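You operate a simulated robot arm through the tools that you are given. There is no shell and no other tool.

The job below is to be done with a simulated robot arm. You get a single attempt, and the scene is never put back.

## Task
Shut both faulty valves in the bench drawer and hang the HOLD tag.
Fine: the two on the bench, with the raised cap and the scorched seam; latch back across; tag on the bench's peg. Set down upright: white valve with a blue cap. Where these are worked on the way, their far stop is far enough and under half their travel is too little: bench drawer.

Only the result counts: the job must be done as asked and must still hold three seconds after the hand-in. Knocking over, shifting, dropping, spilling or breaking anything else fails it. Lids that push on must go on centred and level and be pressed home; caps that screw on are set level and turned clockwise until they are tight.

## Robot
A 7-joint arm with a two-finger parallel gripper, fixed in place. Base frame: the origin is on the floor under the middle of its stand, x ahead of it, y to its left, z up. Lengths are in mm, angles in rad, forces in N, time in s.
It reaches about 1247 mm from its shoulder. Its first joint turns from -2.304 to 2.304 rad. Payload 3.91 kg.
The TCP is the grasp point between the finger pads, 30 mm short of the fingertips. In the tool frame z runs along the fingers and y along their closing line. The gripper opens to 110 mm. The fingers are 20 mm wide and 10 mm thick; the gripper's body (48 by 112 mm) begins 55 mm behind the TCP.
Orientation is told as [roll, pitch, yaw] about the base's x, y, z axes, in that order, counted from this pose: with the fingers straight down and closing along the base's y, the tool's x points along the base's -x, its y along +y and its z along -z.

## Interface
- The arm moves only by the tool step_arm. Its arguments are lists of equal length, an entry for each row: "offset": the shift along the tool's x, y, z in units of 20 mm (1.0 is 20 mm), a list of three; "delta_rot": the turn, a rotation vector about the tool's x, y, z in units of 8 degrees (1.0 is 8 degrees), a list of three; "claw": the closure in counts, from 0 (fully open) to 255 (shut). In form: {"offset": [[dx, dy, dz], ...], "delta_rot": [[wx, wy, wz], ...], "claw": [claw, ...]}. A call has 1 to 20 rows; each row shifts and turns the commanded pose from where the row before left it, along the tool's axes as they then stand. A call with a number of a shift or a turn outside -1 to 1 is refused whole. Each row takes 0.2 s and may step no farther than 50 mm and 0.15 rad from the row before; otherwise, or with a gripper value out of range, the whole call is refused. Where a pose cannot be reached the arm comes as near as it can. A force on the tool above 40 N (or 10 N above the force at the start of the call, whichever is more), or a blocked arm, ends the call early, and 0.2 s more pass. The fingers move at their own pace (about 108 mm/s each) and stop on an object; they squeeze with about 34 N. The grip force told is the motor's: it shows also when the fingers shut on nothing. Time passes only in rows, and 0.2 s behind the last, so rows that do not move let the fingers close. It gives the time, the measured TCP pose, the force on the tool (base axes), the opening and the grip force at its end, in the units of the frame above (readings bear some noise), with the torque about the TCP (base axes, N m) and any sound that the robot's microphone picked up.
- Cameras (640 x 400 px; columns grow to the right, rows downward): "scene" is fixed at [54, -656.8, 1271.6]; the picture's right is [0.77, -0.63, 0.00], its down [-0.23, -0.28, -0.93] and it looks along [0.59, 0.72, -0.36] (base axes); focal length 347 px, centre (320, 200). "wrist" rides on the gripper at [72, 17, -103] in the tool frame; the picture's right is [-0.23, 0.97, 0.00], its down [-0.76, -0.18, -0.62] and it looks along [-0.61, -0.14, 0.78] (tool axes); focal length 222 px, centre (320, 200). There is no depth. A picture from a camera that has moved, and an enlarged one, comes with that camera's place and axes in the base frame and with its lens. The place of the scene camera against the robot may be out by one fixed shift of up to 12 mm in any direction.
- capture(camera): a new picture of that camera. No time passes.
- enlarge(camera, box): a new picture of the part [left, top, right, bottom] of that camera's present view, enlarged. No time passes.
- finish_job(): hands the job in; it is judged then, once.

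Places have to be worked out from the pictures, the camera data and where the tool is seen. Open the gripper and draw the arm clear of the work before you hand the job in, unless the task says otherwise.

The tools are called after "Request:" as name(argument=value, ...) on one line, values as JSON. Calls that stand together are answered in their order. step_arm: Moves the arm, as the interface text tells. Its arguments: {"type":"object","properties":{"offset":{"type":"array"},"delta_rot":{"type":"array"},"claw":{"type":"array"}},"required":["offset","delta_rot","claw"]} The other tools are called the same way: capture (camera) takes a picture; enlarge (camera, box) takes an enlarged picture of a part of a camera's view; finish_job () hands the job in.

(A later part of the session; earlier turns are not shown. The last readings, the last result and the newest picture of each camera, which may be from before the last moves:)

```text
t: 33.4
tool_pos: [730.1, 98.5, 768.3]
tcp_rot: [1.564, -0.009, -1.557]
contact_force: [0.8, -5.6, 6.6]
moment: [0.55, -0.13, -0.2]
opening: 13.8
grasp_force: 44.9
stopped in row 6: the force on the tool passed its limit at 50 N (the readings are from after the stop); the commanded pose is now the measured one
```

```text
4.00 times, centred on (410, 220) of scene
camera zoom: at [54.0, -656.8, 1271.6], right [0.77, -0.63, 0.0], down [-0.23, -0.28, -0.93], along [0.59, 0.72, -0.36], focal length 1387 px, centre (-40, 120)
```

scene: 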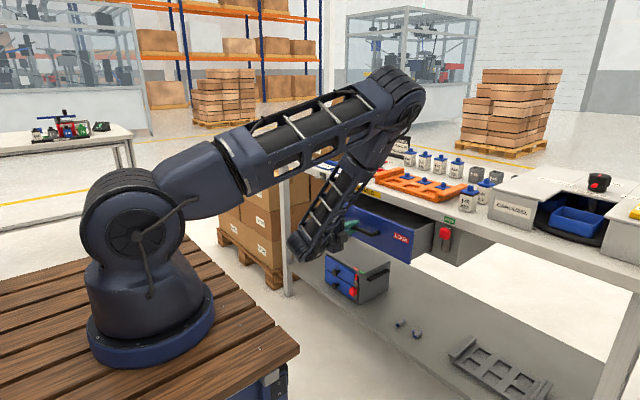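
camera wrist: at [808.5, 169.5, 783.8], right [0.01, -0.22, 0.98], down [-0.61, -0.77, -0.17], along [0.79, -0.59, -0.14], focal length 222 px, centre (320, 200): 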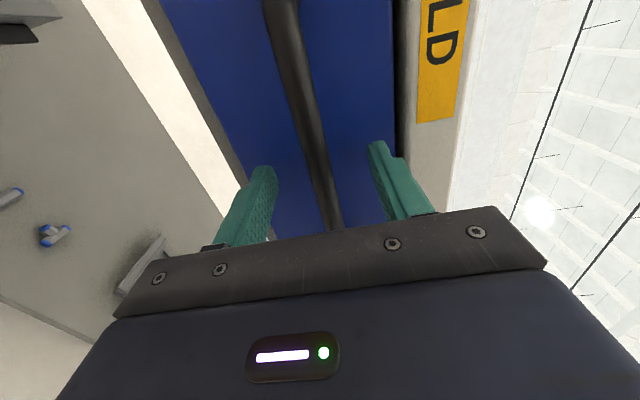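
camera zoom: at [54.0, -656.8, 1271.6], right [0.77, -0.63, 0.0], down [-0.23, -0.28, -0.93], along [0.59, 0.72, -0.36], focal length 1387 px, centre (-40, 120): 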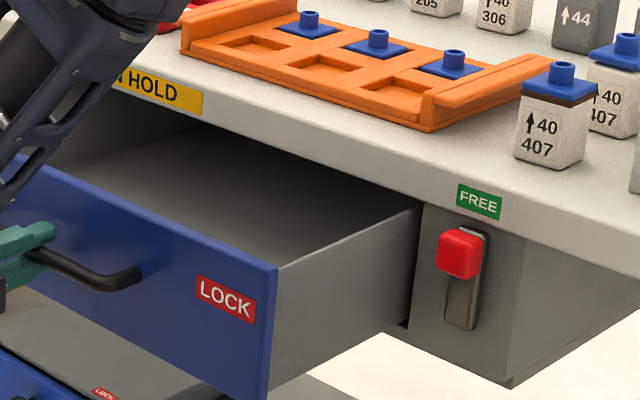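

Opened about 183 mm so far, stopped with a 50 N spike. I pull once more gently to check for the end stop.

Request:
step_arm(offset=[[0, 0, -0.2], [0, 0, -0.3], [0, 0, -0.3], [0, 0, -0.3], [0, 0, 0]], delta_rot=[[0, 0, 0], [0, 0, 0], [0, 0, 0], [0, 0, 0], [0, 0, 0]], claw=[255, 255, 255, 255, 255])

Request:
enlarge(camera="scene", box=[330, 170, 490, 270])

```text
t: 34.6
tool_pos: [707.2, 98.8, 767.0]
tcp_rot: [1.564, -0.009, -1.557]
contact_force: [0.0, -6.4, 25.3]
moment: [0.48, -0.26, -0.25]
opening: 13.8
grasp_force: 45.2
```

```text
4.00 times, centred on (410, 220) of scene
camera zoom: at [54.0, -656.8, 1271.6], right [0.77, -0.63, 0.0], down [-0.23, -0.28, -0.93], along [0.59, 0.72, -0.36], focal length 1387 px, centre (-40, 120)
```

zoom: 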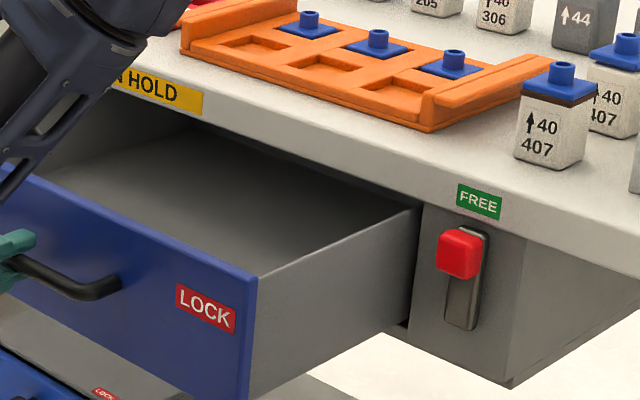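

The drawer is still moving (x=707), so the spikes come from stick-slip. I keep pulling in small steps.

Request:
step_arm(offset=[[0, 0.07, 0], [0, 0, -0.3], [0, 0, -0.3], [0, 0, -0.3], [0, 0, -0.3], [0, 0, -0.3], [0, 0, -0.3], [0, 0, -0.3], [0, 0, -0.3], [0, 0, -0.3], [0, 0, -0.3], [0, 0, 0]], delta_rot=[[0, 0, 0], [0, 0, 0], [0, 0, 0], [0, 0, 0], [0, 0, 0], [0, 0, 0], [0, 0, 0], [0, 0, 0], [0, 0, 0], [0, 0, 0], [0, 0, 0], [0, 0, 0]], claw=[255, 255, 255, 255, 255, 255, 255, 255, 255, 255, 255, 255])

Request:
enlarge(camera="scene", box=[330, 170, 490, 270])

```text
t: 36.9
tool_pos: [651.6, 97.8, 768.9]
tcp_rot: [1.559, -0.008, -1.555]
contact_force: [0.6, 2.4, -9.7]
moment: [0.53, 0.03, -0.18]
opening: 13.7
grasp_force: 45.0
stopped in row 11: the force on the tool passed its limit at 41 N (the readings are from after the stop); the commanded pose is now the measured one
```

```text
4.00 times, centred on (410, 220) of scene
camera zoom: at [54.0, -656.8, 1271.6], right [0.77, -0.63, 0.0], down [-0.23, -0.28, -0.93], along [0.59, 0.72, -0.36], focal length 1387 px, centre (-40, 120)
```

zoom: 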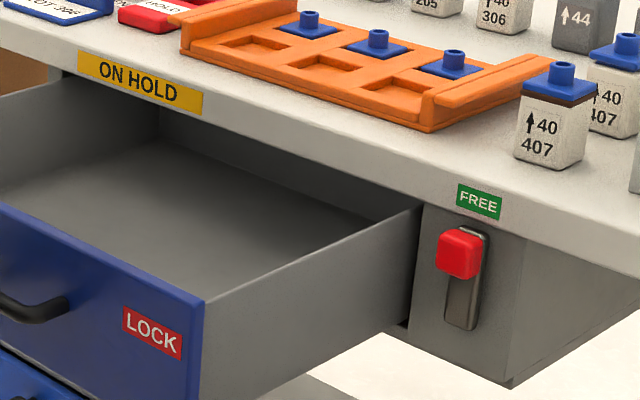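

Opened about 261 mm. I test again whether it still yields.

Request:
step_arm(offset=[[0, 0, -0.2], [0, 0, -0.25], [0, 0, -0.25], [0, 0, -0.25], [0, 0, 0]], delta_rot=[[0, 0, 0], [0, 0, 0], [0, 0, 0], [0, 0, 0], [0, 0, 0]], claw=[255, 255, 255, 255, 255])

Request:
capture(camera="scene")

```text
t: 38.1
tool_pos: [633.4, 97.4, 768.5]
tcp_rot: [1.557, -0.009, -1.555]
contact_force: [-0.5, 9.8, -26.5]
moment: [0.58, 0.24, 0.45]
opening: 13.7
grasp_force: 45.0
```

```text
taken
```

scene: 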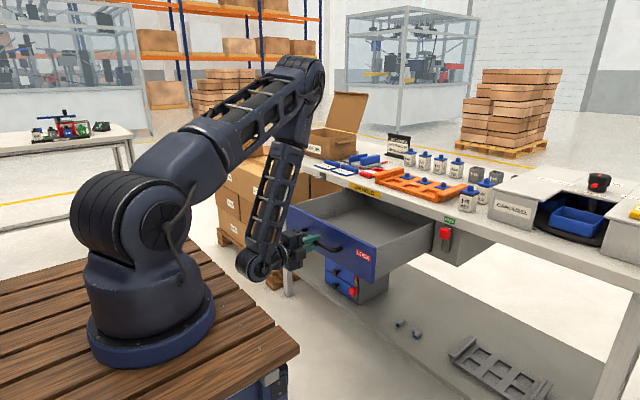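

Travel is now about 280 mm and it still moves. I pull a little more to find the stop.

Request:
step_arm(offset=[[0, -0.07, 0], [0, 0, -0.25], [0, 0, -0.25], [0, 0, -0.25], [0, 0, -0.25], [0, 0, -0.25], [0, 0, 0]], delta_rot=[[0, 0, 0], [0, 0, 0], [0, 0, 0], [0, 0, 0], [0, 0, 0], [0, 0, 0], [0, 0, 0]], claw=[255, 255, 255, 255, 255, 255, 255])

Request:
capture(camera="scene")

```text
t: 39.4
tool_pos: [611.8, 98.7, 767.1]
tcp_rot: [1.566, -0.005, -1.556]
contact_force: [6.4, 3.4, -8.5]
moment: [0.31, 0.12, -0.42]
opening: 13.8
grasp_force: 44.9
stopped in row 6: the force on the tool passed its limit at 42 N (the readings are from after the stop); the commanded pose is now the measured one
```

```text
taken
```

scene: 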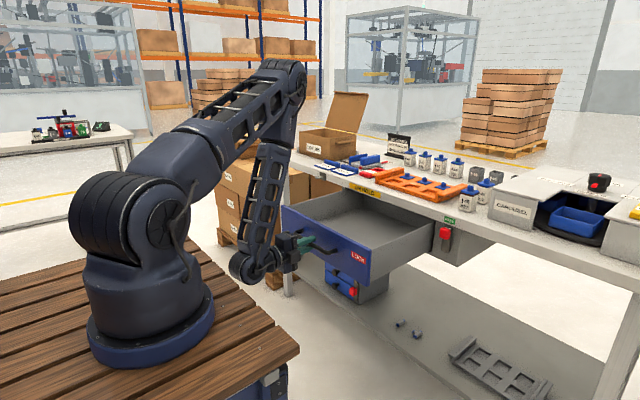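

Travel is now about 301 mm, with the pull force along x this time. One more small pull confirms whether that is the stop.

Request:
step_arm(offset=[[0, 0, -0.2], [0, 0, -0.2], [0, 0, 0]], delta_rot=[[0, 0, 0], [0, 0, 0], [0, 0, 0]], claw=[255, 255, 255])

```text
t: 39.8
tool_pos: [612.7, 97.2, 769.1]
tcp_rot: [1.568, -0.001, -1.555]
contact_force: [14.3, 0.8, -14.6]
moment: [0.22, 0.11, -0.2]
opening: 13.9
grasp_force: 44.9
stopped in row 1: the force on the tool passed its limit at 43 N (the readings are from after the stop); the commanded pose is now the measured one
```

The drawer is at its far stop (x no longer changes). Before backing off, I look at the wrist's clearance from the robot's own deck.

Request:
enlarge(camera="scene", box=[160, 200, 352, 320])

Request:
capture(camera="wrist")

Request:
enlarge(camera="scene", box=[270, 180, 430, 280])

```text
3.33 times, centred on (256, 260) of scene
camera zoom: at [54.0, -656.8, 1271.6], right [0.77, -0.63, 0.0], down [-0.23, -0.28, -0.93], along [0.59, 0.72, -0.36], focal length 1156 px, centre (533, 0)
```

zoom: 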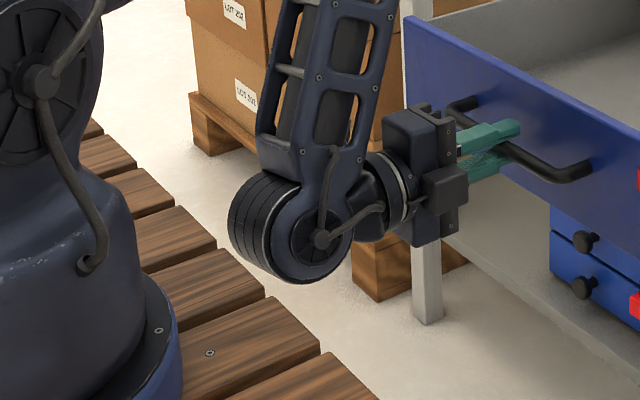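

```text
taken
camera wrist: at [507.9, 169.4, 785.4], right [0.01, -0.22, 0.97], down [-0.61, -0.77, -0.17], along [0.79, -0.6, -0.14], focal length 222 px, centre (320, 200)
```

wrist: 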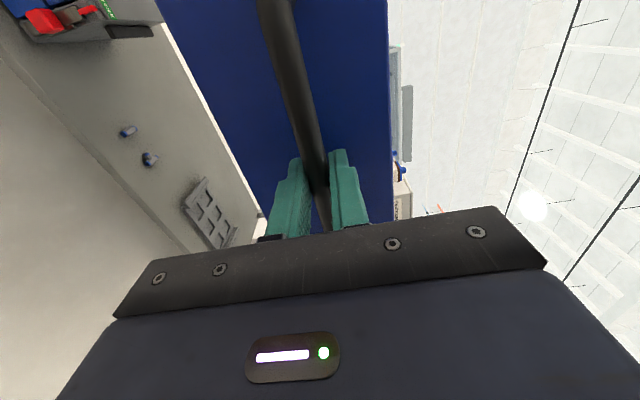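

```text
4.00 times, centred on (350, 230) of scene
camera zoom: at [54.0, -656.8, 1271.6], right [0.77, -0.63, 0.0], down [-0.23, -0.28, -0.93], along [0.59, 0.72, -0.36], focal length 1387 px, centre (200, 80)
```

zoom: 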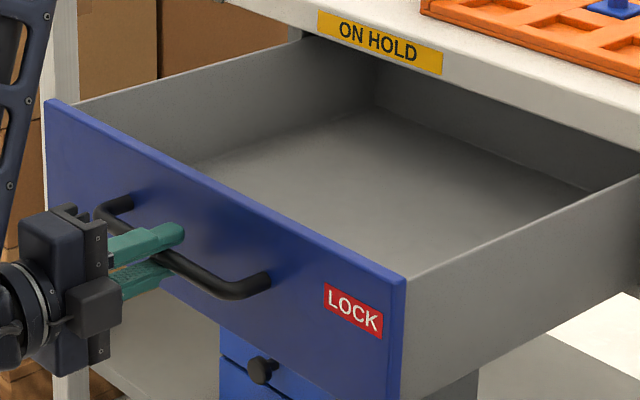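

The wrist is only about 15 mm from the deck edge, so I must not back straight out. I open the fingers (they sit above and below the bar), slide out sideways past the handle's −y end and then rise.

Request:
step_arm(offset=[[0, 0, 0], [0, 0, 0], [0, 0, 0], [-1, 0, 0], [-1, 0, 0], [-1, 0, 0], [-1, 0, 0], [-1, 0, 0], [-1, 0, 0], [0, 0, 0]], delta_rot=[[0, 0, 0], [0, 0, 0], [0, 0, 0], [0, 0, 0], [0, 0, 0], [0, 0, 0], [0, 0, 0], [0, 0, 0], [0, 0, 0], [0, 0, 0]], claw=[110, 110, 110, 110, 110, 110, 110, 110, 110, 110])

Request:
capture(camera="scene")

Request:
capture(camera="wrist")

```text
t: 42.0
tool_pos: [613.0, -22.4, 769.8]
tcp_rot: [1.57, -0.006, -1.556]
contact_force: [-0.9, 0.4, -0.6]
moment: [0.02, 0.01, -0.01]
opening: 62.6
grasp_force: 0.1
```

```text
taken
```

scene: 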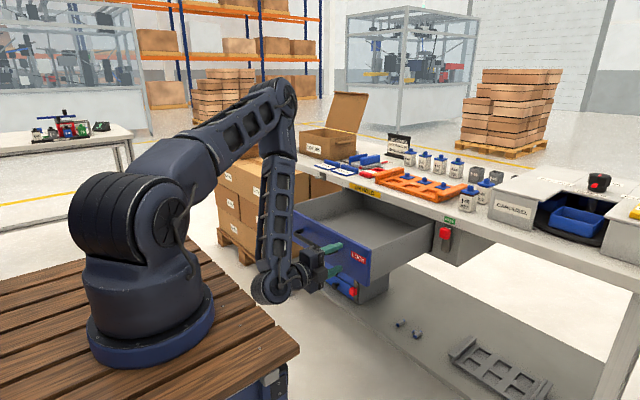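

```text
taken
camera wrist: at [507.7, 49.4, 786.8], right [0.0, -0.22, 0.97], down [-0.61, -0.77, -0.17], along [0.79, -0.6, -0.14], focal length 222 px, centre (320, 200)
```

wrist: 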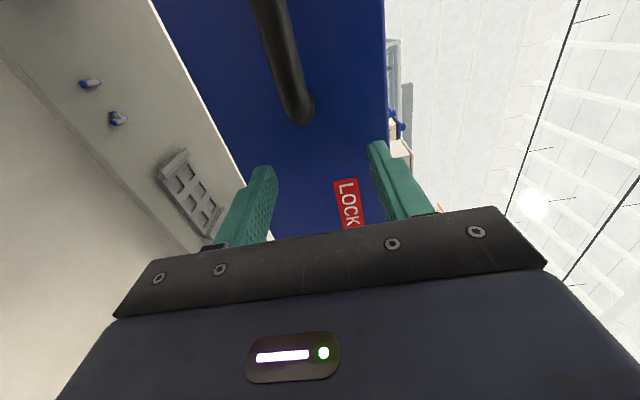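

The fingers are clear of the handle. I rise well above the bench level, then roll back and pitch to about −45° to survey the two 407 valves from the front.

Request:
step_arm(offset=[[0, 1, 0], [0, 1, 0], [0, 1, 0], [0, 1, 0], [0, 1, 0], [0, 1, 0], [0, 1, 0], [0, 1, 0], [0, 1, 0], [0, 0, 0]], delta_rot=[[0, 0, 0], [0, 0, 0], [0, 0, 0], [0, 0, 0], [0, 0, 0], [0, 0, 0], [0, 0, 0], [0, 0, 0], [0, 0, 0], [0, 0, 0]], claw=[110, 110, 110, 110, 110, 110, 0, 0, 0, 0])

Request:
step_arm(offset=[[0, 0, 0], [0, 0, 0], [0, 0, 0], [0, 0, 0], [0, 0, 0], [0, 0, 0], [0, 0, 0], [0, 0, 0], [0, 0, 0], [0, 0, 0], [0, 0, 0], [0, 0, 0], [0, 0, 0], [0, 0, 0], [0, 0, 0], [0, 0, 0], [0, 0, 0], [0, 0, 0], [0, 0, 0]], delta_rot=[[0, 0, -1], [0, 0, -1], [0, 0, -1], [0, 0, -1], [0, 0, -1], [0, 0, -1], [0, 0, -1], [0, 0, -1], [0, 0, -1], [0, 0, -1], [0, 0, -1], [0, 0, -0.2], [0, 1, 0], [0, 1, 0], [0, 1, 0], [0, 1, 0], [0, 1, 0], [0, 0.62, 0], [0, 0, 0]], claw=[0, 0, 0, 0, 0, 0, 0, 0, 0, 0, 0, 0, 0, 0, 0, 0, 0, 0, 0])

Request:
capture(camera="wrist")

Request:
capture(camera="scene")

```text
t: 44.1
tool_pos: [690.4, -3.6, 894.4]
tcp_rot: [1.568, -0.007, -1.557]
contact_force: [-0.5, 1.3, 0.6]
moment: [-0.01, 0.0, 0.0]
opening: 109.9
grasp_force: 0.1
out of reach, approached as far as the arm can: row 1, 2, 3, 4, 5, 6, 7, 8, 9
```

```text
t: 48.1
tool_pos: [698.5, -4.7, 892.1]
tcp_rot: [0.004, -0.783, 0.012]
contact_force: [-0.4, -0.7, 0.5]
moment: [-0.01, -0.03, -0.05]
opening: 110.2
grasp_force: 0.0
out of reach, approached as far as the arm can: row 13
```

```text
taken
camera wrist: at [574.0, 11.7, 914.8], right [0.15, 0.98, 0.16], down [0.1, -0.18, 0.98], along [0.98, -0.13, -0.13], focal length 222 px, centre (320, 200)
```

wrist: 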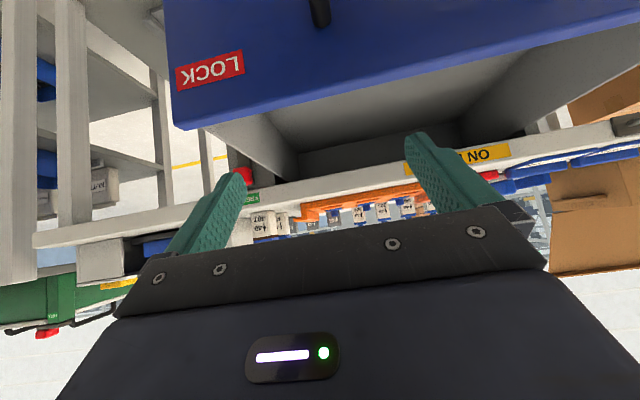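

```text
taken
```

scene: 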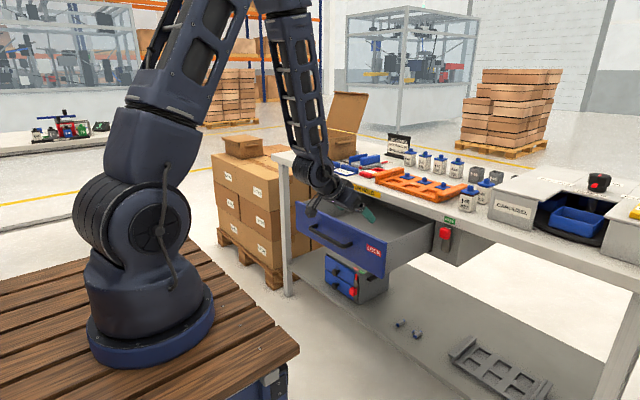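

The pose near the deck was partly out of reach, but nothing was touched. The wrist camera now sees the drawer's inside and the valves; I zoom to measure.

Request:
enlarge(camera="wrist", box=[220, 170, 420, 250])

Request:
enlarge(camera="wrist", box=[160, 0, 480, 200])

Request:
enlarge(camera="scene", box=[280, 180, 450, 286])

```text
3.20 times, centred on (320, 210) of wrist
camera zoom: at [574.0, 11.7, 914.8], right [0.15, 0.98, 0.16], down [0.1, -0.18, 0.98], along [0.98, -0.13, -0.13], focal length 711 px, centre (320, 168)
```

zoom: 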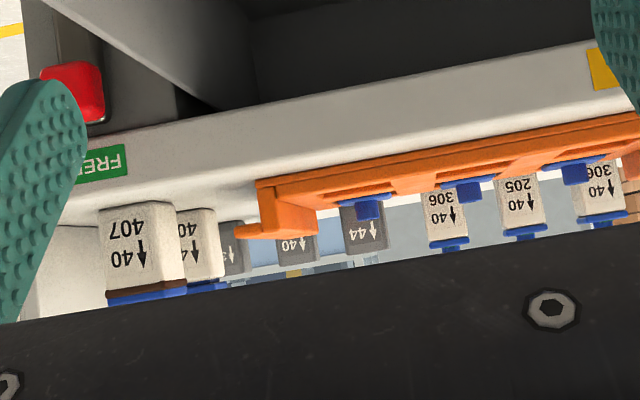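

```text
2.00 times, centred on (320, 100) of wrist
camera zoom: at [574.0, 11.7, 914.8], right [0.15, 0.98, 0.16], down [0.1, -0.18, 0.98], along [0.98, -0.13, -0.13], focal length 444 px, centre (320, 400)
```

zoom: 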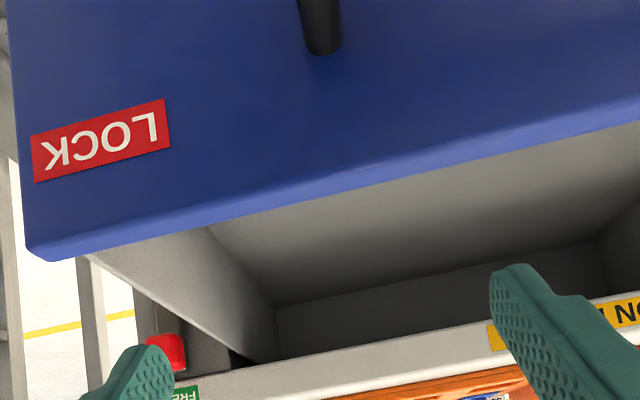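

```text
3.76 times, centred on (365, 233) of scene
camera zoom: at [54.0, -656.8, 1271.6], right [0.77, -0.63, 0.0], down [-0.23, -0.28, -0.93], along [0.59, 0.72, -0.36], focal length 1305 px, centre (151, 76)
```

zoom: 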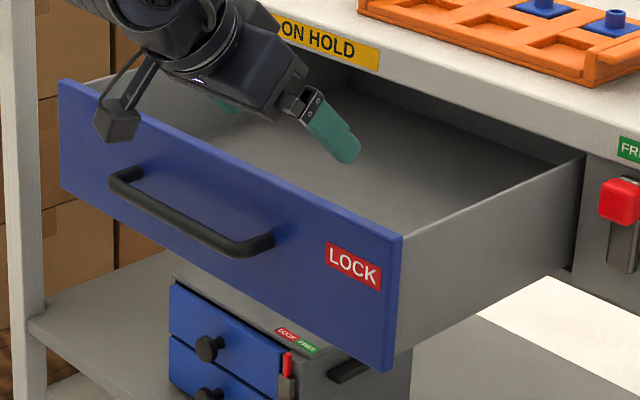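

The scorched 407 stands in front of the raised-cap 407. I move closer in front of the valves (still above bench level) to localise them.

Request:
step_arm(offset=[[-0.785, -1, 0.25], [-0.785, -1, 0.25], [-0.785, -1, 0.25], [-0.785, -1, 0.25], [-0.785, -1, 0.25], [-0.785, -1, 0.25], [-0.785, -1, 0.25], [-0.785, -1, 0.25], [-0.785, -1, 0.25], [0, 0, 0]], delta_rot=[[0, 0, 0], [0, 0, 0], [0, 0, 0], [0, 0, 0], [0, 0, 0], [0, 0, 0], [0, 0, 0], [0, 0, 0], [0, 0, 0], [0, 0, 0]], claw=[0, 0, 0, 0, 0, 0, 0, 0, 0, 0])

Request:
capture(camera="wrist")

Request:
enlarge(camera="wrist", box=[250, 130, 410, 230])

Request:
capture(camera="scene")

```text
t: 50.4
tool_pos: [833.3, -182.5, 959.9]
tcp_rot: [0.003, -0.783, 0.012]
contact_force: [0.1, 0.7, -1.2]
moment: [-0.01, -0.01, 0.02]
opening: 109.8
grasp_force: 0.1
```

```text
taken
camera wrist: at [708.8, -167.7, 982.4], right [0.15, 0.98, 0.16], down [0.1, -0.18, 0.98], along [0.98, -0.13, -0.13], focal length 222 px, centre (320, 200)
```

wrist: 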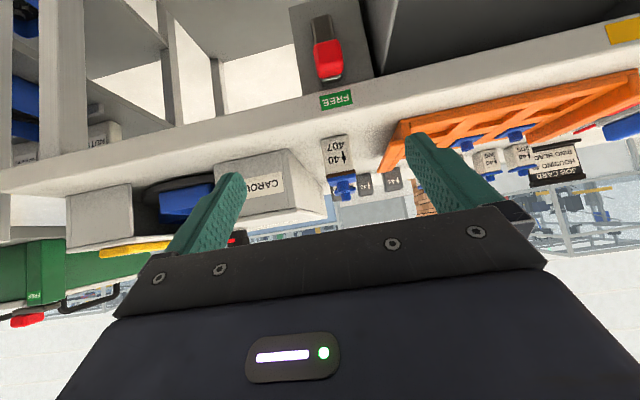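

```text
4.00 times, centred on (330, 180) of wrist
camera zoom: at [708.8, -167.7, 982.4], right [0.15, 0.98, 0.16], down [0.1, -0.18, 0.98], along [0.98, -0.13, -0.13], focal length 888 px, centre (280, 280)
```

zoom: 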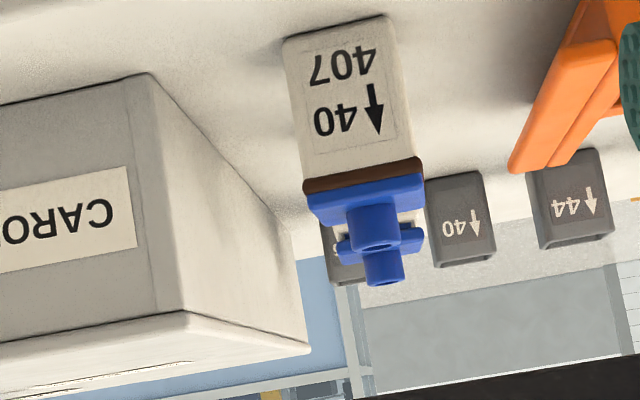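

```text
taken
```

scene: 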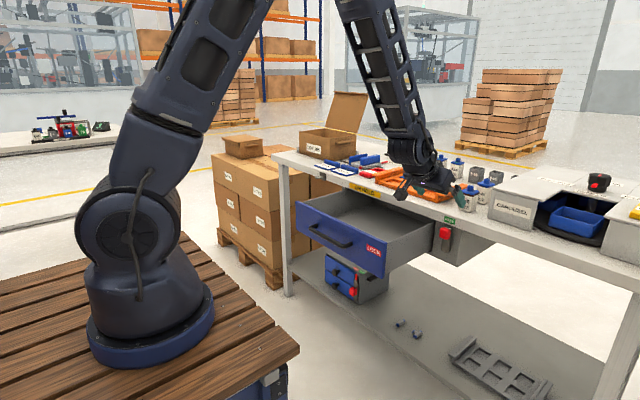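

Table height is z≈863 and the front valve's centre about (1025, -175). But the LOCK label shows the drawer face now at x≈718: my rise nudged it in by ~64 mm. I'll pull it back to its stop from inside, with closed fingers pointing down behind the front panel, so I re-orient to fingers-down and move over the drawer.

Request:
step_arm(offset=[[0, 0, 0], [0, 0, 0], [0, 0, 0], [0, 0, 0], [0, 0, 0], [0, 0, 0], [0.2, 1, 0], [0.2, 1, 0], [0.2, 1, 0], [0.2, 1, 0], [0.2, 1, 0], [0.2, 1, 0], [0.2, 1, 0], [0.2, 1, 0], [0.2, 1, 0], [0.2, 1, 0], [0.2, 1, 0], [0.2, 1, 0], [0, 0, 0]], delta_rot=[[0, 1, 0], [0, 1, 0], [0, 1, 0], [0, 1, 0], [0, 1, 0], [0, 0.6, 0], [0, 0, 0], [0, 0, 0], [0, 0, 0], [0, 0, 0], [0, 0, 0], [0, 0, 0], [0, 0, 0], [0, 0, 0], [0, 0, 0], [0, 0, 0], [0, 0, 0], [0, 0, 0], [0, 0, 0]], claw=[0, 0, 0, 0, 0, 0, 255, 255, 255, 255, 255, 255, 255, 255, 255, 255, 255, 255, 255])

Request:
capture(camera="wrist")

Request:
capture(camera="scene")

```text
t: 54.4
tool_pos: [781.8, 58.4, 960.5]
tcp_rot: [0.0, -0.003, 0.015]
contact_force: [0.7, 1.0, -0.2]
moment: [-0.04, 0.03, -0.03]
opening: 0.1
grasp_force: 34.3
```

```text
taken
camera wrist: at [707.9, 73.3, 1063.4], right [0.21, 0.98, 0.0], down [0.76, -0.17, 0.62], along [0.61, -0.13, -0.78], focal length 222 px, centre (320, 200)
```

wrist: 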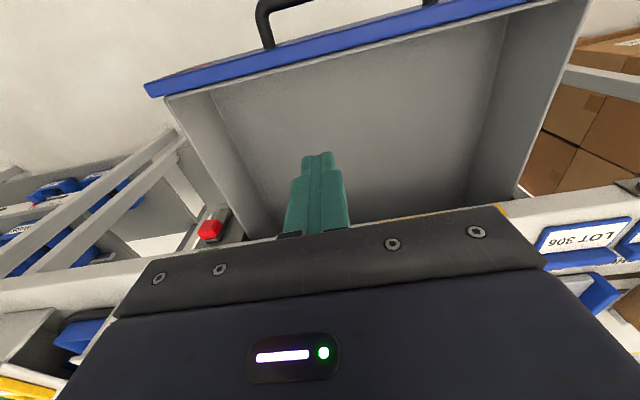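

```text
taken
```

scene: 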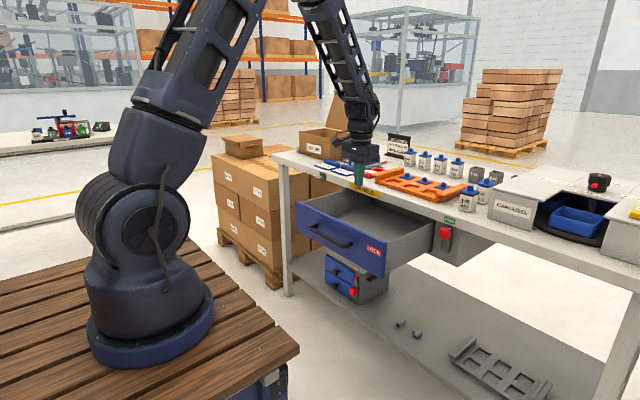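

The drawer interior is visible below; its inner panel edge is at x≈735, top z≈819. I lower the closed fingers into the drawer behind the panel.

Request:
step_arm(offset=[[0, 0, 1], [0, 0, 1], [0, 0, 1], [0, 0, 1], [0, 0, 1], [0, 0, 1], [0, 0, 1], [0, 0, 0.75], [0, 0, 0]], delta_rot=[[0, 0, 0], [0, 0, 0], [0, 0, 0], [0, 0, 0], [0, 0, 0], [0, 0, 0], [0, 0, 0], [0, 0, 0], [0, 0, 0]], claw=[255, 255, 255, 255, 255, 255, 255, 255, 255])

Request:
step_arm(offset=[[0.6, 0, 0], [0.6, 0, 0], [0.4, 0, 0], [0.4, 0, 0], [0.4, 0, 0], [0.4, 0, 0], [0.4, 0, 0], [0.4, 0, 0], [0.4, 0, 0], [0.4, 0, 0], [0.4, 0, 0], [0.3, 0, 0], [0, 0, 0]], delta_rot=[[0, 0, 0], [0, 0, 0], [0, 0, 0], [0, 0, 0], [0, 0, 0], [0, 0, 0], [0, 0, 0], [0, 0, 0], [0, 0, 0], [0, 0, 0], [0, 0, 0], [0, 0, 0], [0, 0, 0]], claw=[255, 255, 255, 255, 255, 255, 255, 255, 255, 255, 255, 255, 255])

Request:
capture(camera="wrist")

Request:
capture(camera="scene")

```text
t: 56.4
tool_pos: [782.1, 58.0, 804.6]
tcp_rot: [0.004, -0.004, 0.013]
contact_force: [-0.2, 0.6, 0.0]
moment: [0.03, 0.02, 0.0]
opening: 0.0
grasp_force: 34.3
```

```text
t: 59.0
tool_pos: [687.4, 55.5, 806.0]
tcp_rot: [0.001, -0.011, 0.013]
contact_force: [8.5, -1.0, 1.1]
moment: [0.03, 0.09, -0.13]
opening: 0.1
grasp_force: 34.4
stopped in row 13: the force on the tool passed its limit at 49 N (the readings are from after the stop); the commanded pose is now the measured one
```

```text
taken
camera wrist: at [612.6, 72.5, 908.4], right [0.22, 0.98, 0.01], down [0.75, -0.17, 0.63], along [0.62, -0.13, -0.77], focal length 222 px, centre (320, 200)
```

wrist: 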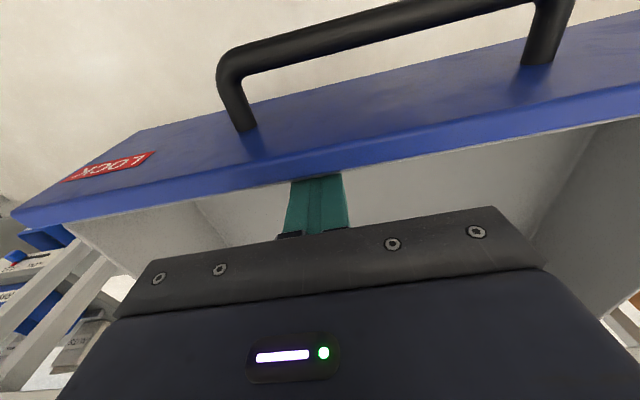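

```text
taken
```

scene: 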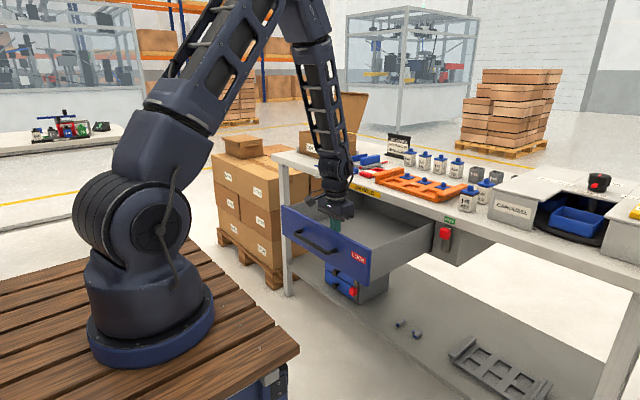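

The drawer is back at its far stop (inner panel face at x≈677). While here I move off the panel and gently touch the drawer floor to learn its height.

Request:
step_arm(offset=[[-0.5, 0, 0], [-1, 0, 0], [-1, 0, 0], [0, 0, 0.8], [0, 0, 0.8], [0, 0, 0.2], [0, 0, 0.2], [0, 0, 0.2], [0, 0, 0.2], [0, 0, 0.2], [0, 0, 0.2], [0, 0, 0.2], [0, 0, 0.2], [0, 0, 0.2], [0, 0, 0.2]], delta_rot=[[0, 0, 0], [0, 0, 0], [0, 0, 0], [0, 0, 0], [0, 0, 0], [0, 0, 0], [0, 0, 0], [0, 0, 0], [0, 0, 0], [0, 0, 0], [0, 0, 0], [0, 0, 0], [0, 0, 0], [0, 0, 0], [0, 0, 0]], claw=[255, 255, 255, 255, 255, 255, 255, 255, 255, 255, 255, 255, 255, 255, 255])

```text
t: 61.9
tool_pos: [739.6, 57.2, 743.7]
tcp_rot: [0.004, -0.018, 0.012]
contact_force: [-0.1, -2.5, 11.8]
moment: [-0.11, 0.14, 0.13]
opening: 0.1
grasp_force: 34.2
stopped in row 14: the force on the tool passed its limit at 50 N (the readings are from after the stop); the commanded pose is now the measured one
```

The floor contact gives drawer floor z≈714. I rise, travel to a pre-grasp spot in front of the scorched valve, and pitch the gripper −50°.

Request:
step_arm(offset=[[0, 0, -1], [0, 0, -1], [0, 0, -1], [0, 0, -1], [0, 0, -1], [0, 0, -1], [0, 0, -1], [0, 0, -1], [0, 0, -1], [0, 0, -1], [0, 0, -1], [0, 0, 0]], delta_rot=[[0, 0, 0], [0, 0, 0], [0, 0, 0], [0, 0, 0], [0, 0, 0], [0, 0, 0], [0, 0, 0], [0, 0, 0], [0, 0, 0], [0, 0, 0.086], [0, 0, 0], [0, 0, 0]], claw=[255, 255, 255, 255, 255, 255, 255, 255, 255, 255, 255, 255])

Request:
step_arm(offset=[[-0.742, -0.967, 0], [-0.742, -0.967, 0], [-0.742, -0.967, 0], [-0.742, -0.967, 0], [-0.742, -0.967, 0], [-0.742, -0.967, 0], [-0.742, -0.967, 0], [-0.742, -0.967, 0], [-0.742, -0.967, 0], [-0.742, -0.967, 0], [-0.742, -0.967, 0], [-0.742, -0.967, 0], [0, 0, 0]], delta_rot=[[0, 0, 0], [0, 0, 0], [0, 0, 0], [0, 0, 0], [0, 0, 0], [0, 0, 0], [0, 0, 0], [0, 0, 0], [0, 0, 0], [0, 0, 0], [0, 0, 0], [0, 0, 0], [0, 0, 0]], claw=[81, 81, 81, 81, 81, 81, 81, 81, 81, 81, 81, 81, 81])

Request:
step_arm(offset=[[0, 0, 0], [0, 0, 0], [0, 0, 0], [0, 0, 0], [0, 0, 0], [0, 0, 0], [0, 0, 0], [0, 0, 0]], delta_rot=[[0, -1, 0], [0, -1, 0], [0, -1, 0], [0, -1, 0], [0, -1, 0], [0, -1, 0], [0, -0.25, 0], [0, 0, 0]], claw=[81, 81, 81, 81, 81, 81, 81, 81])

Request:
capture(camera="wrist")

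Request:
capture(camera="scene")

```text
t: 64.5
tool_pos: [735.1, 56.5, 963.8]
tcp_rot: [0.006, -0.02, -0.001]
contact_force: [0.5, 0.5, -0.2]
moment: [0.03, -0.03, -0.01]
opening: 0.1
grasp_force: 33.5
```

```text
t: 67.3
tool_pos: [912.1, -174.0, 965.4]
tcp_rot: [0.006, -0.018, 0.0]
contact_force: [0.3, -0.7, 0.5]
moment: [0.03, 0.0, 0.01]
opening: 75.0
grasp_force: 0.1
```

```text
t: 69.1
tool_pos: [913.4, -173.9, 964.8]
tcp_rot: [0.007, -0.89, -0.007]
contact_force: [-0.5, 0.0, 0.3]
moment: [0.03, -0.01, -0.01]
opening: 75.0
grasp_force: 0.1
```

```text
taken
camera wrist: at [787.0, -158.0, 974.2], right [0.14, 0.97, 0.18], down [-0.01, -0.18, 0.98], along [0.99, -0.14, -0.02], focal length 222 px, centre (320, 200)
```

wrist: 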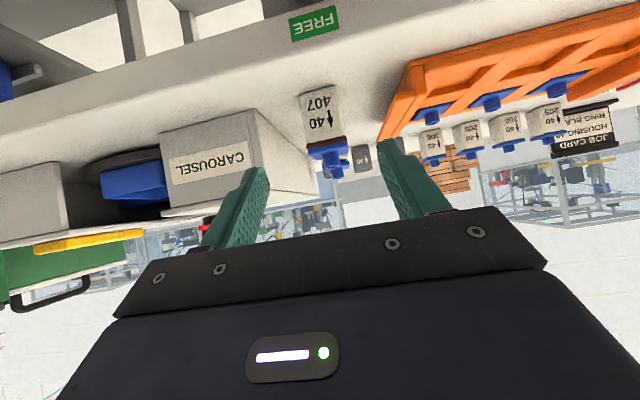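

```text
taken
```

scene: 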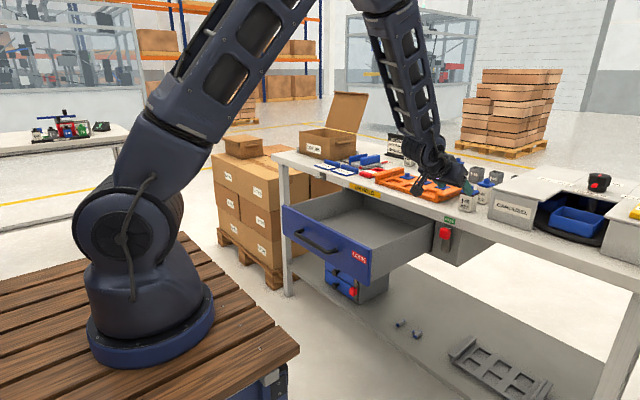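

Pre-grasp reached, pitch −51°. I zoom in on the valve between the fingers to refine its position.

Request:
enlarge(camera="wrist", box=[270, 70, 398, 150])

Request:
enlarge(camera="wrist", box=[230, 60, 430, 185])

```text
5.00 times, centred on (334, 110) of wrist
camera zoom: at [787.0, -158.0, 974.2], right [0.14, 0.97, 0.18], down [-0.01, -0.18, 0.98], along [0.99, -0.14, -0.02], focal length 1111 px, centre (250, 650)
```

zoom: 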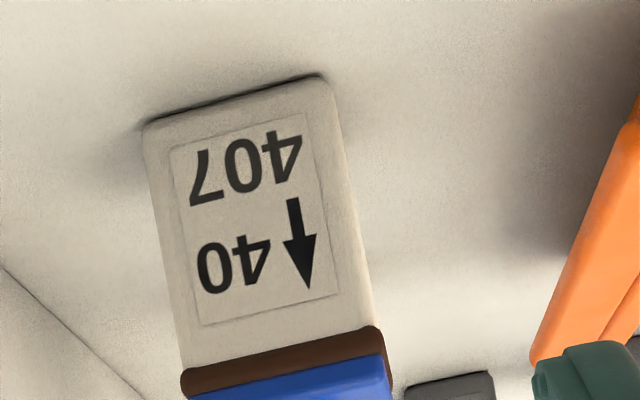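

```text
3.20 times, centred on (330, 122) of wrist
camera zoom: at [787.0, -158.0, 974.2], right [0.14, 0.97, 0.18], down [-0.01, -0.18, 0.98], along [0.99, -0.14, -0.02], focal length 711 px, centre (288, 448)
```

zoom: 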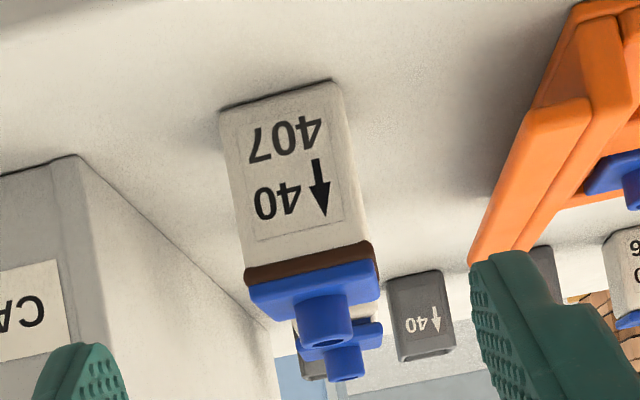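

The valve body spans y −192…−154, front face x≈1004.5, so its centre is about (1023.5, -173). I advance along the tool axis so that the finger pads flank the lower body, below the cap.

Request:
step_arm(offset=[[-0.04, 0, 1], [-0.04, 0, 1], [-0.04, 0, 1], [-0.04, 0, 1], [-0.04, 0.03, 1], [-0.04, 0.02, 0.6], [0, 0, 0]], delta_rot=[[0, 0, 0], [0, 0, 0], [0, 0, 0], [0, 0, 0], [0, 0, 0], [0, 0, 0], [0, 0, 0]], claw=[81, 81, 81, 81, 81, 81, 81])

Request:
capture(camera="wrist")

Request:
enlarge(camera="scene", box=[400, 150, 520, 225])

```text
t: 70.7
tool_pos: [1003.8, -174.2, 898.0]
tcp_rot: [0.007, -0.89, -0.006]
contact_force: [-0.5, 0.8, -0.5]
moment: [0.01, 0.02, 0.0]
opening: 74.9
grasp_force: 0.1
```

```text
taken
camera wrist: at [877.2, -157.0, 907.2], right [0.14, 0.97, 0.18], down [0.0, -0.18, 0.98], along [0.99, -0.14, -0.02], focal length 222 px, centre (320, 200)
```

wrist: 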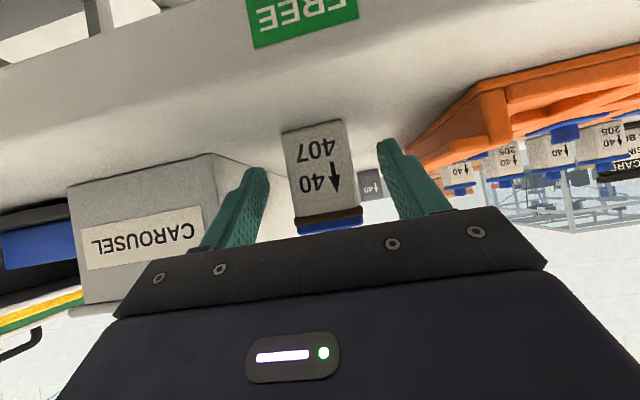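

```text
5.33 times, centred on (460, 188) of scene
camera zoom: at [54.0, -656.8, 1271.6], right [0.77, -0.63, 0.0], down [-0.23, -0.28, -0.93], along [0.59, 0.72, -0.36], focal length 1849 px, centre (-427, 267)
```

zoom: 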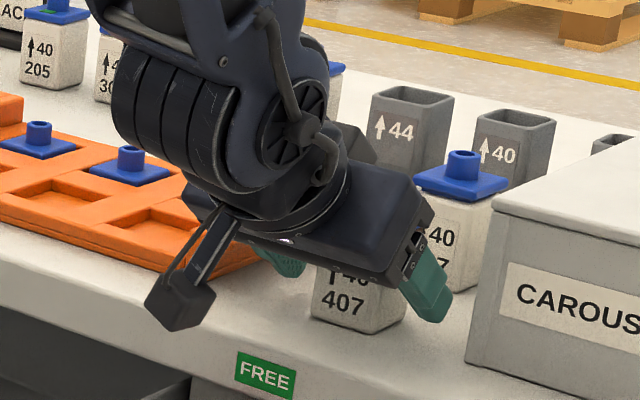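

The valve sits between the fingers, tips about 70% past its front face. I move the last 6 mm and close the grip on the body.

Request:
step_arm(offset=[[0, 0.04, 0.3], [0, 0, 0], [0, 0, 0], [0, 0, 0], [0, 0, 0]], delta_rot=[[0, 0, 0], [0, 0, 0], [0, 0, 0], [0, 0, 0], [0, 0, 0]], claw=[81, 200, 255, 255, 255])

Request:
capture(camera="wrist")

Request:
enlarge(camera="scene", box=[400, 150, 520, 225])

```text
t: 71.9
tool_pos: [1007.9, -172.9, 893.8]
tcp_rot: [0.005, -0.89, -0.006]
contact_force: [1.2, 1.3, 3.8]
moment: [-0.07, -0.04, 0.02]
opening: 39.5
grasp_force: 34.3
```

```text
taken
camera wrist: at [881.7, -156.1, 904.0], right [0.14, 0.97, 0.18], down [-0.01, -0.18, 0.98], along [0.99, -0.14, -0.02], focal length 222 px, centre (320, 200)
```

wrist: 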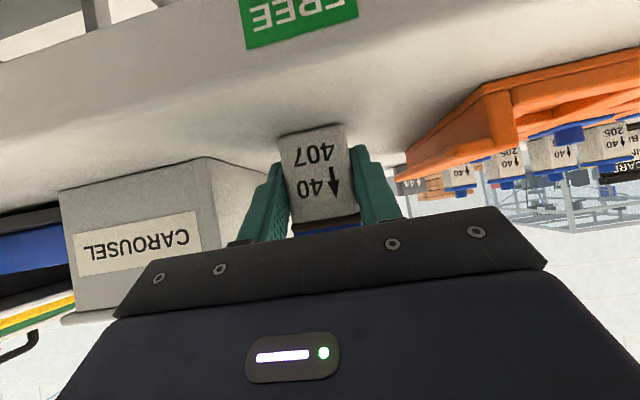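

```text
5.33 times, centred on (460, 188) of scene
camera zoom: at [54.0, -656.8, 1271.6], right [0.77, -0.63, 0.0], down [-0.23, -0.28, -0.93], along [0.59, 0.72, -0.36], focal length 1849 px, centre (-427, 267)
```

zoom: 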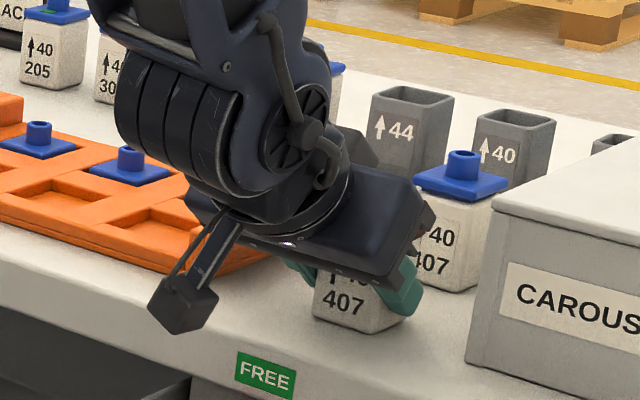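

The body is gripped (39.5 mm, 34 N). I lift straight up 120 mm.

Request:
step_arm(offset=[[-0.39, 0, -0.31], [-0.777, 0, -0.629], [-0.777, 0, -0.629], [-0.777, 0, -0.629], [-0.777, 0, -0.629], [-0.777, 0, -0.629], [-0.39, 0, -0.31], [0, 0, 0]], delta_rot=[[0, 0, 0], [0, 0, 0], [0, 0, 0], [0, 0, 0], [0, 0, 0], [0, 0, 0], [0, 0, 0], [0, 0, 0]], claw=[255, 255, 255, 255, 255, 255, 255, 255])

Request:
capture(camera="wrist")

Request:
capture(camera="scene")

```text
t: 73.7
tool_pos: [1008.2, -173.8, 1014.1]
tcp_rot: [0.007, -0.889, -0.004]
contact_force: [-0.3, -0.6, -0.9]
moment: [0.05, 0.03, 0.01]
opening: 39.6
grasp_force: 34.3
```

```text
taken
camera wrist: at [880.9, -156.0, 1023.8], right [0.14, 0.97, 0.18], down [0.0, -0.18, 0.98], along [0.99, -0.14, -0.02], focal length 222 px, centre (320, 200)
```

wrist: 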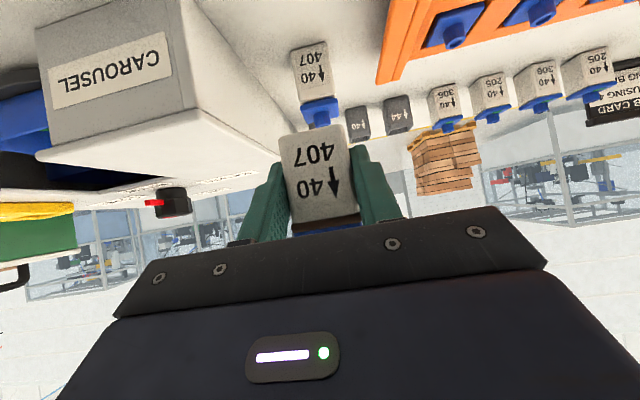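

```text
taken
```

scene: 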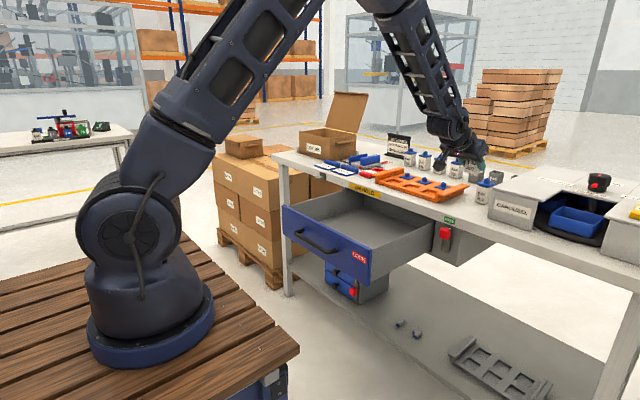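

The valve is held upright. From this height I can also measure the raised-cap valve behind; I zoom in on it.

Request:
enlarge(camera="wrist", box=[260, 30, 388, 110])

Request:
enlarge(camera="wrist", box=[200, 90, 440, 240])

Request:
enlarge(camera="scene", box=[430, 140, 526, 200])

```text
5.00 times, centred on (324, 70) of wrist
camera zoom: at [880.9, -156.0, 1023.8], right [0.14, 0.97, 0.18], down [0.0, -0.18, 0.98], along [0.99, -0.14, -0.02], focal length 1111 px, centre (300, 850)
```

zoom: 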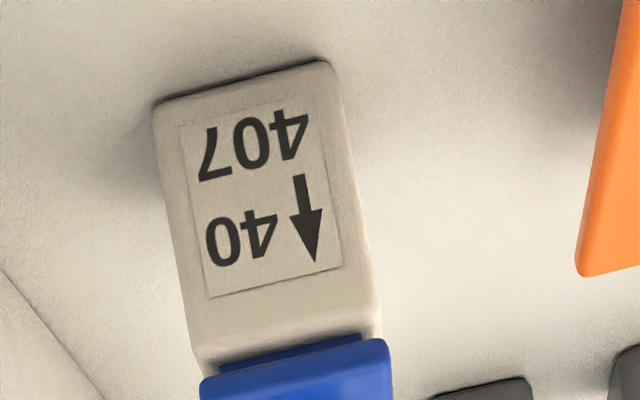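

```text
2.67 times, centred on (320, 165) of wrist
camera zoom: at [880.9, -156.0, 1023.8], right [0.14, 0.97, 0.18], down [0.0, -0.18, 0.98], along [0.99, -0.14, -0.02], focal length 592 px, centre (320, 293)
```

zoom: 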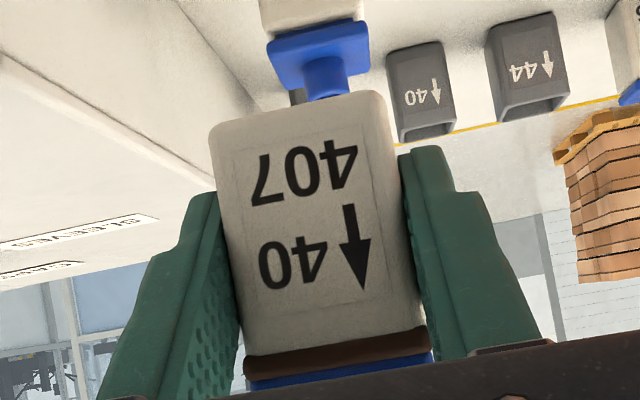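

```text
6.67 times, centred on (478, 170) of scene
camera zoom: at [54.0, -656.8, 1271.6], right [0.77, -0.63, 0.0], down [-0.23, -0.28, -0.93], along [0.59, 0.72, -0.36], focal length 2311 px, centre (-733, 400)
```

zoom: 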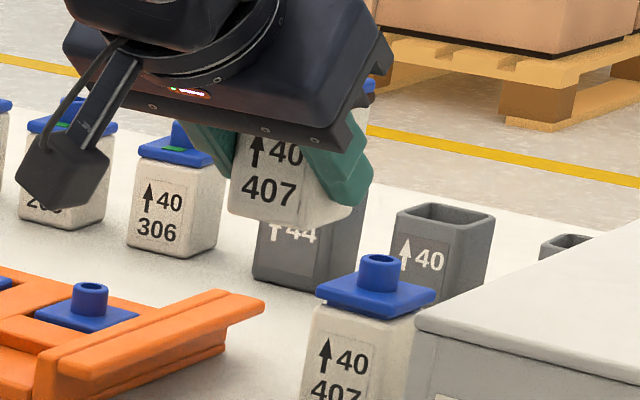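

The raised-cap valve stands at about (1125, -171.5). Now I carry the held valve over the open drawer, to about (874, 130).

Request:
step_arm(offset=[[0.263, 0.95, -0.325], [0.263, 0.95, -0.325], [0.263, 0.95, -0.325], [0.263, 0.95, -0.325], [0.263, 0.95, -0.325], [0.263, 0.95, -0.325], [0.263, 0.95, -0.325], [0.263, 0.95, -0.325], [0.263, 0.95, -0.325], [0.263, 0.95, -0.325], [0.263, 0.95, -0.325], [0.263, 0.95, -0.325], [0.263, 0.95, -0.325], [0.263, 0.95, -0.325], [0.263, 0.95, -0.325], [0.263, 0.95, -0.325], [0, 0, 0]], delta_rot=[[0, 0, 0], [0, 0, 0], [0, 0, 0], [0, 0, 0], [0, 0, 0], [0, 0, 0], [0, 0, 0], [0, 0, 0], [0, 0, 0], [0, 0, 0], [0, 0, 0], [0, 0, 0], [0, 0, 0], [0, 0, 0], [0, 0, 0], [0, 0, 0], [0, 0, 0]], claw=[255, 255, 255, 255, 255, 255, 255, 255, 255, 255, 255, 255, 255, 255, 255, 255, 255])

Request:
capture(camera="wrist")

Request:
capture(camera="scene")

```text
t: 77.3
tool_pos: [872.1, 131.3, 1014.7]
tcp_rot: [0.01, -0.89, -0.005]
contact_force: [-0.5, -0.2, -2.0]
moment: [0.02, 0.03, 0.02]
opening: 39.4
grasp_force: 34.2
```

```text
taken
camera wrist: at [747.1, 147.8, 1024.7], right [0.14, 0.97, 0.18], down [0.0, -0.18, 0.98], along [0.99, -0.14, -0.02], focal length 222 px, centre (320, 200)
```

wrist: 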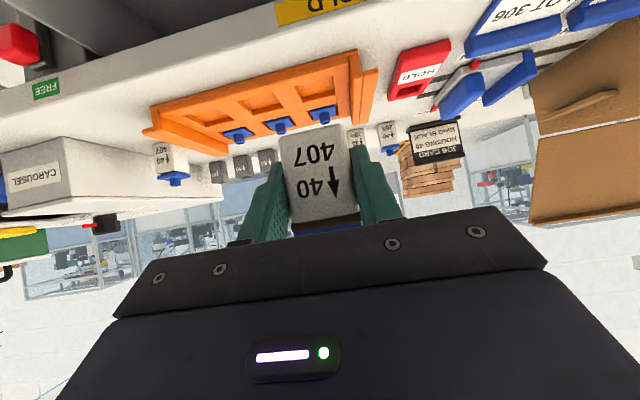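

```text
taken
```

scene: 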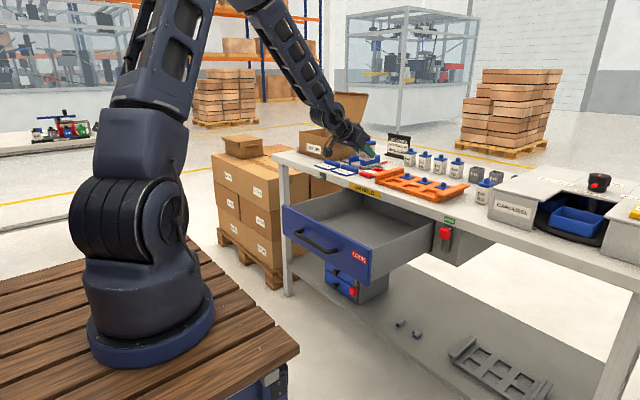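

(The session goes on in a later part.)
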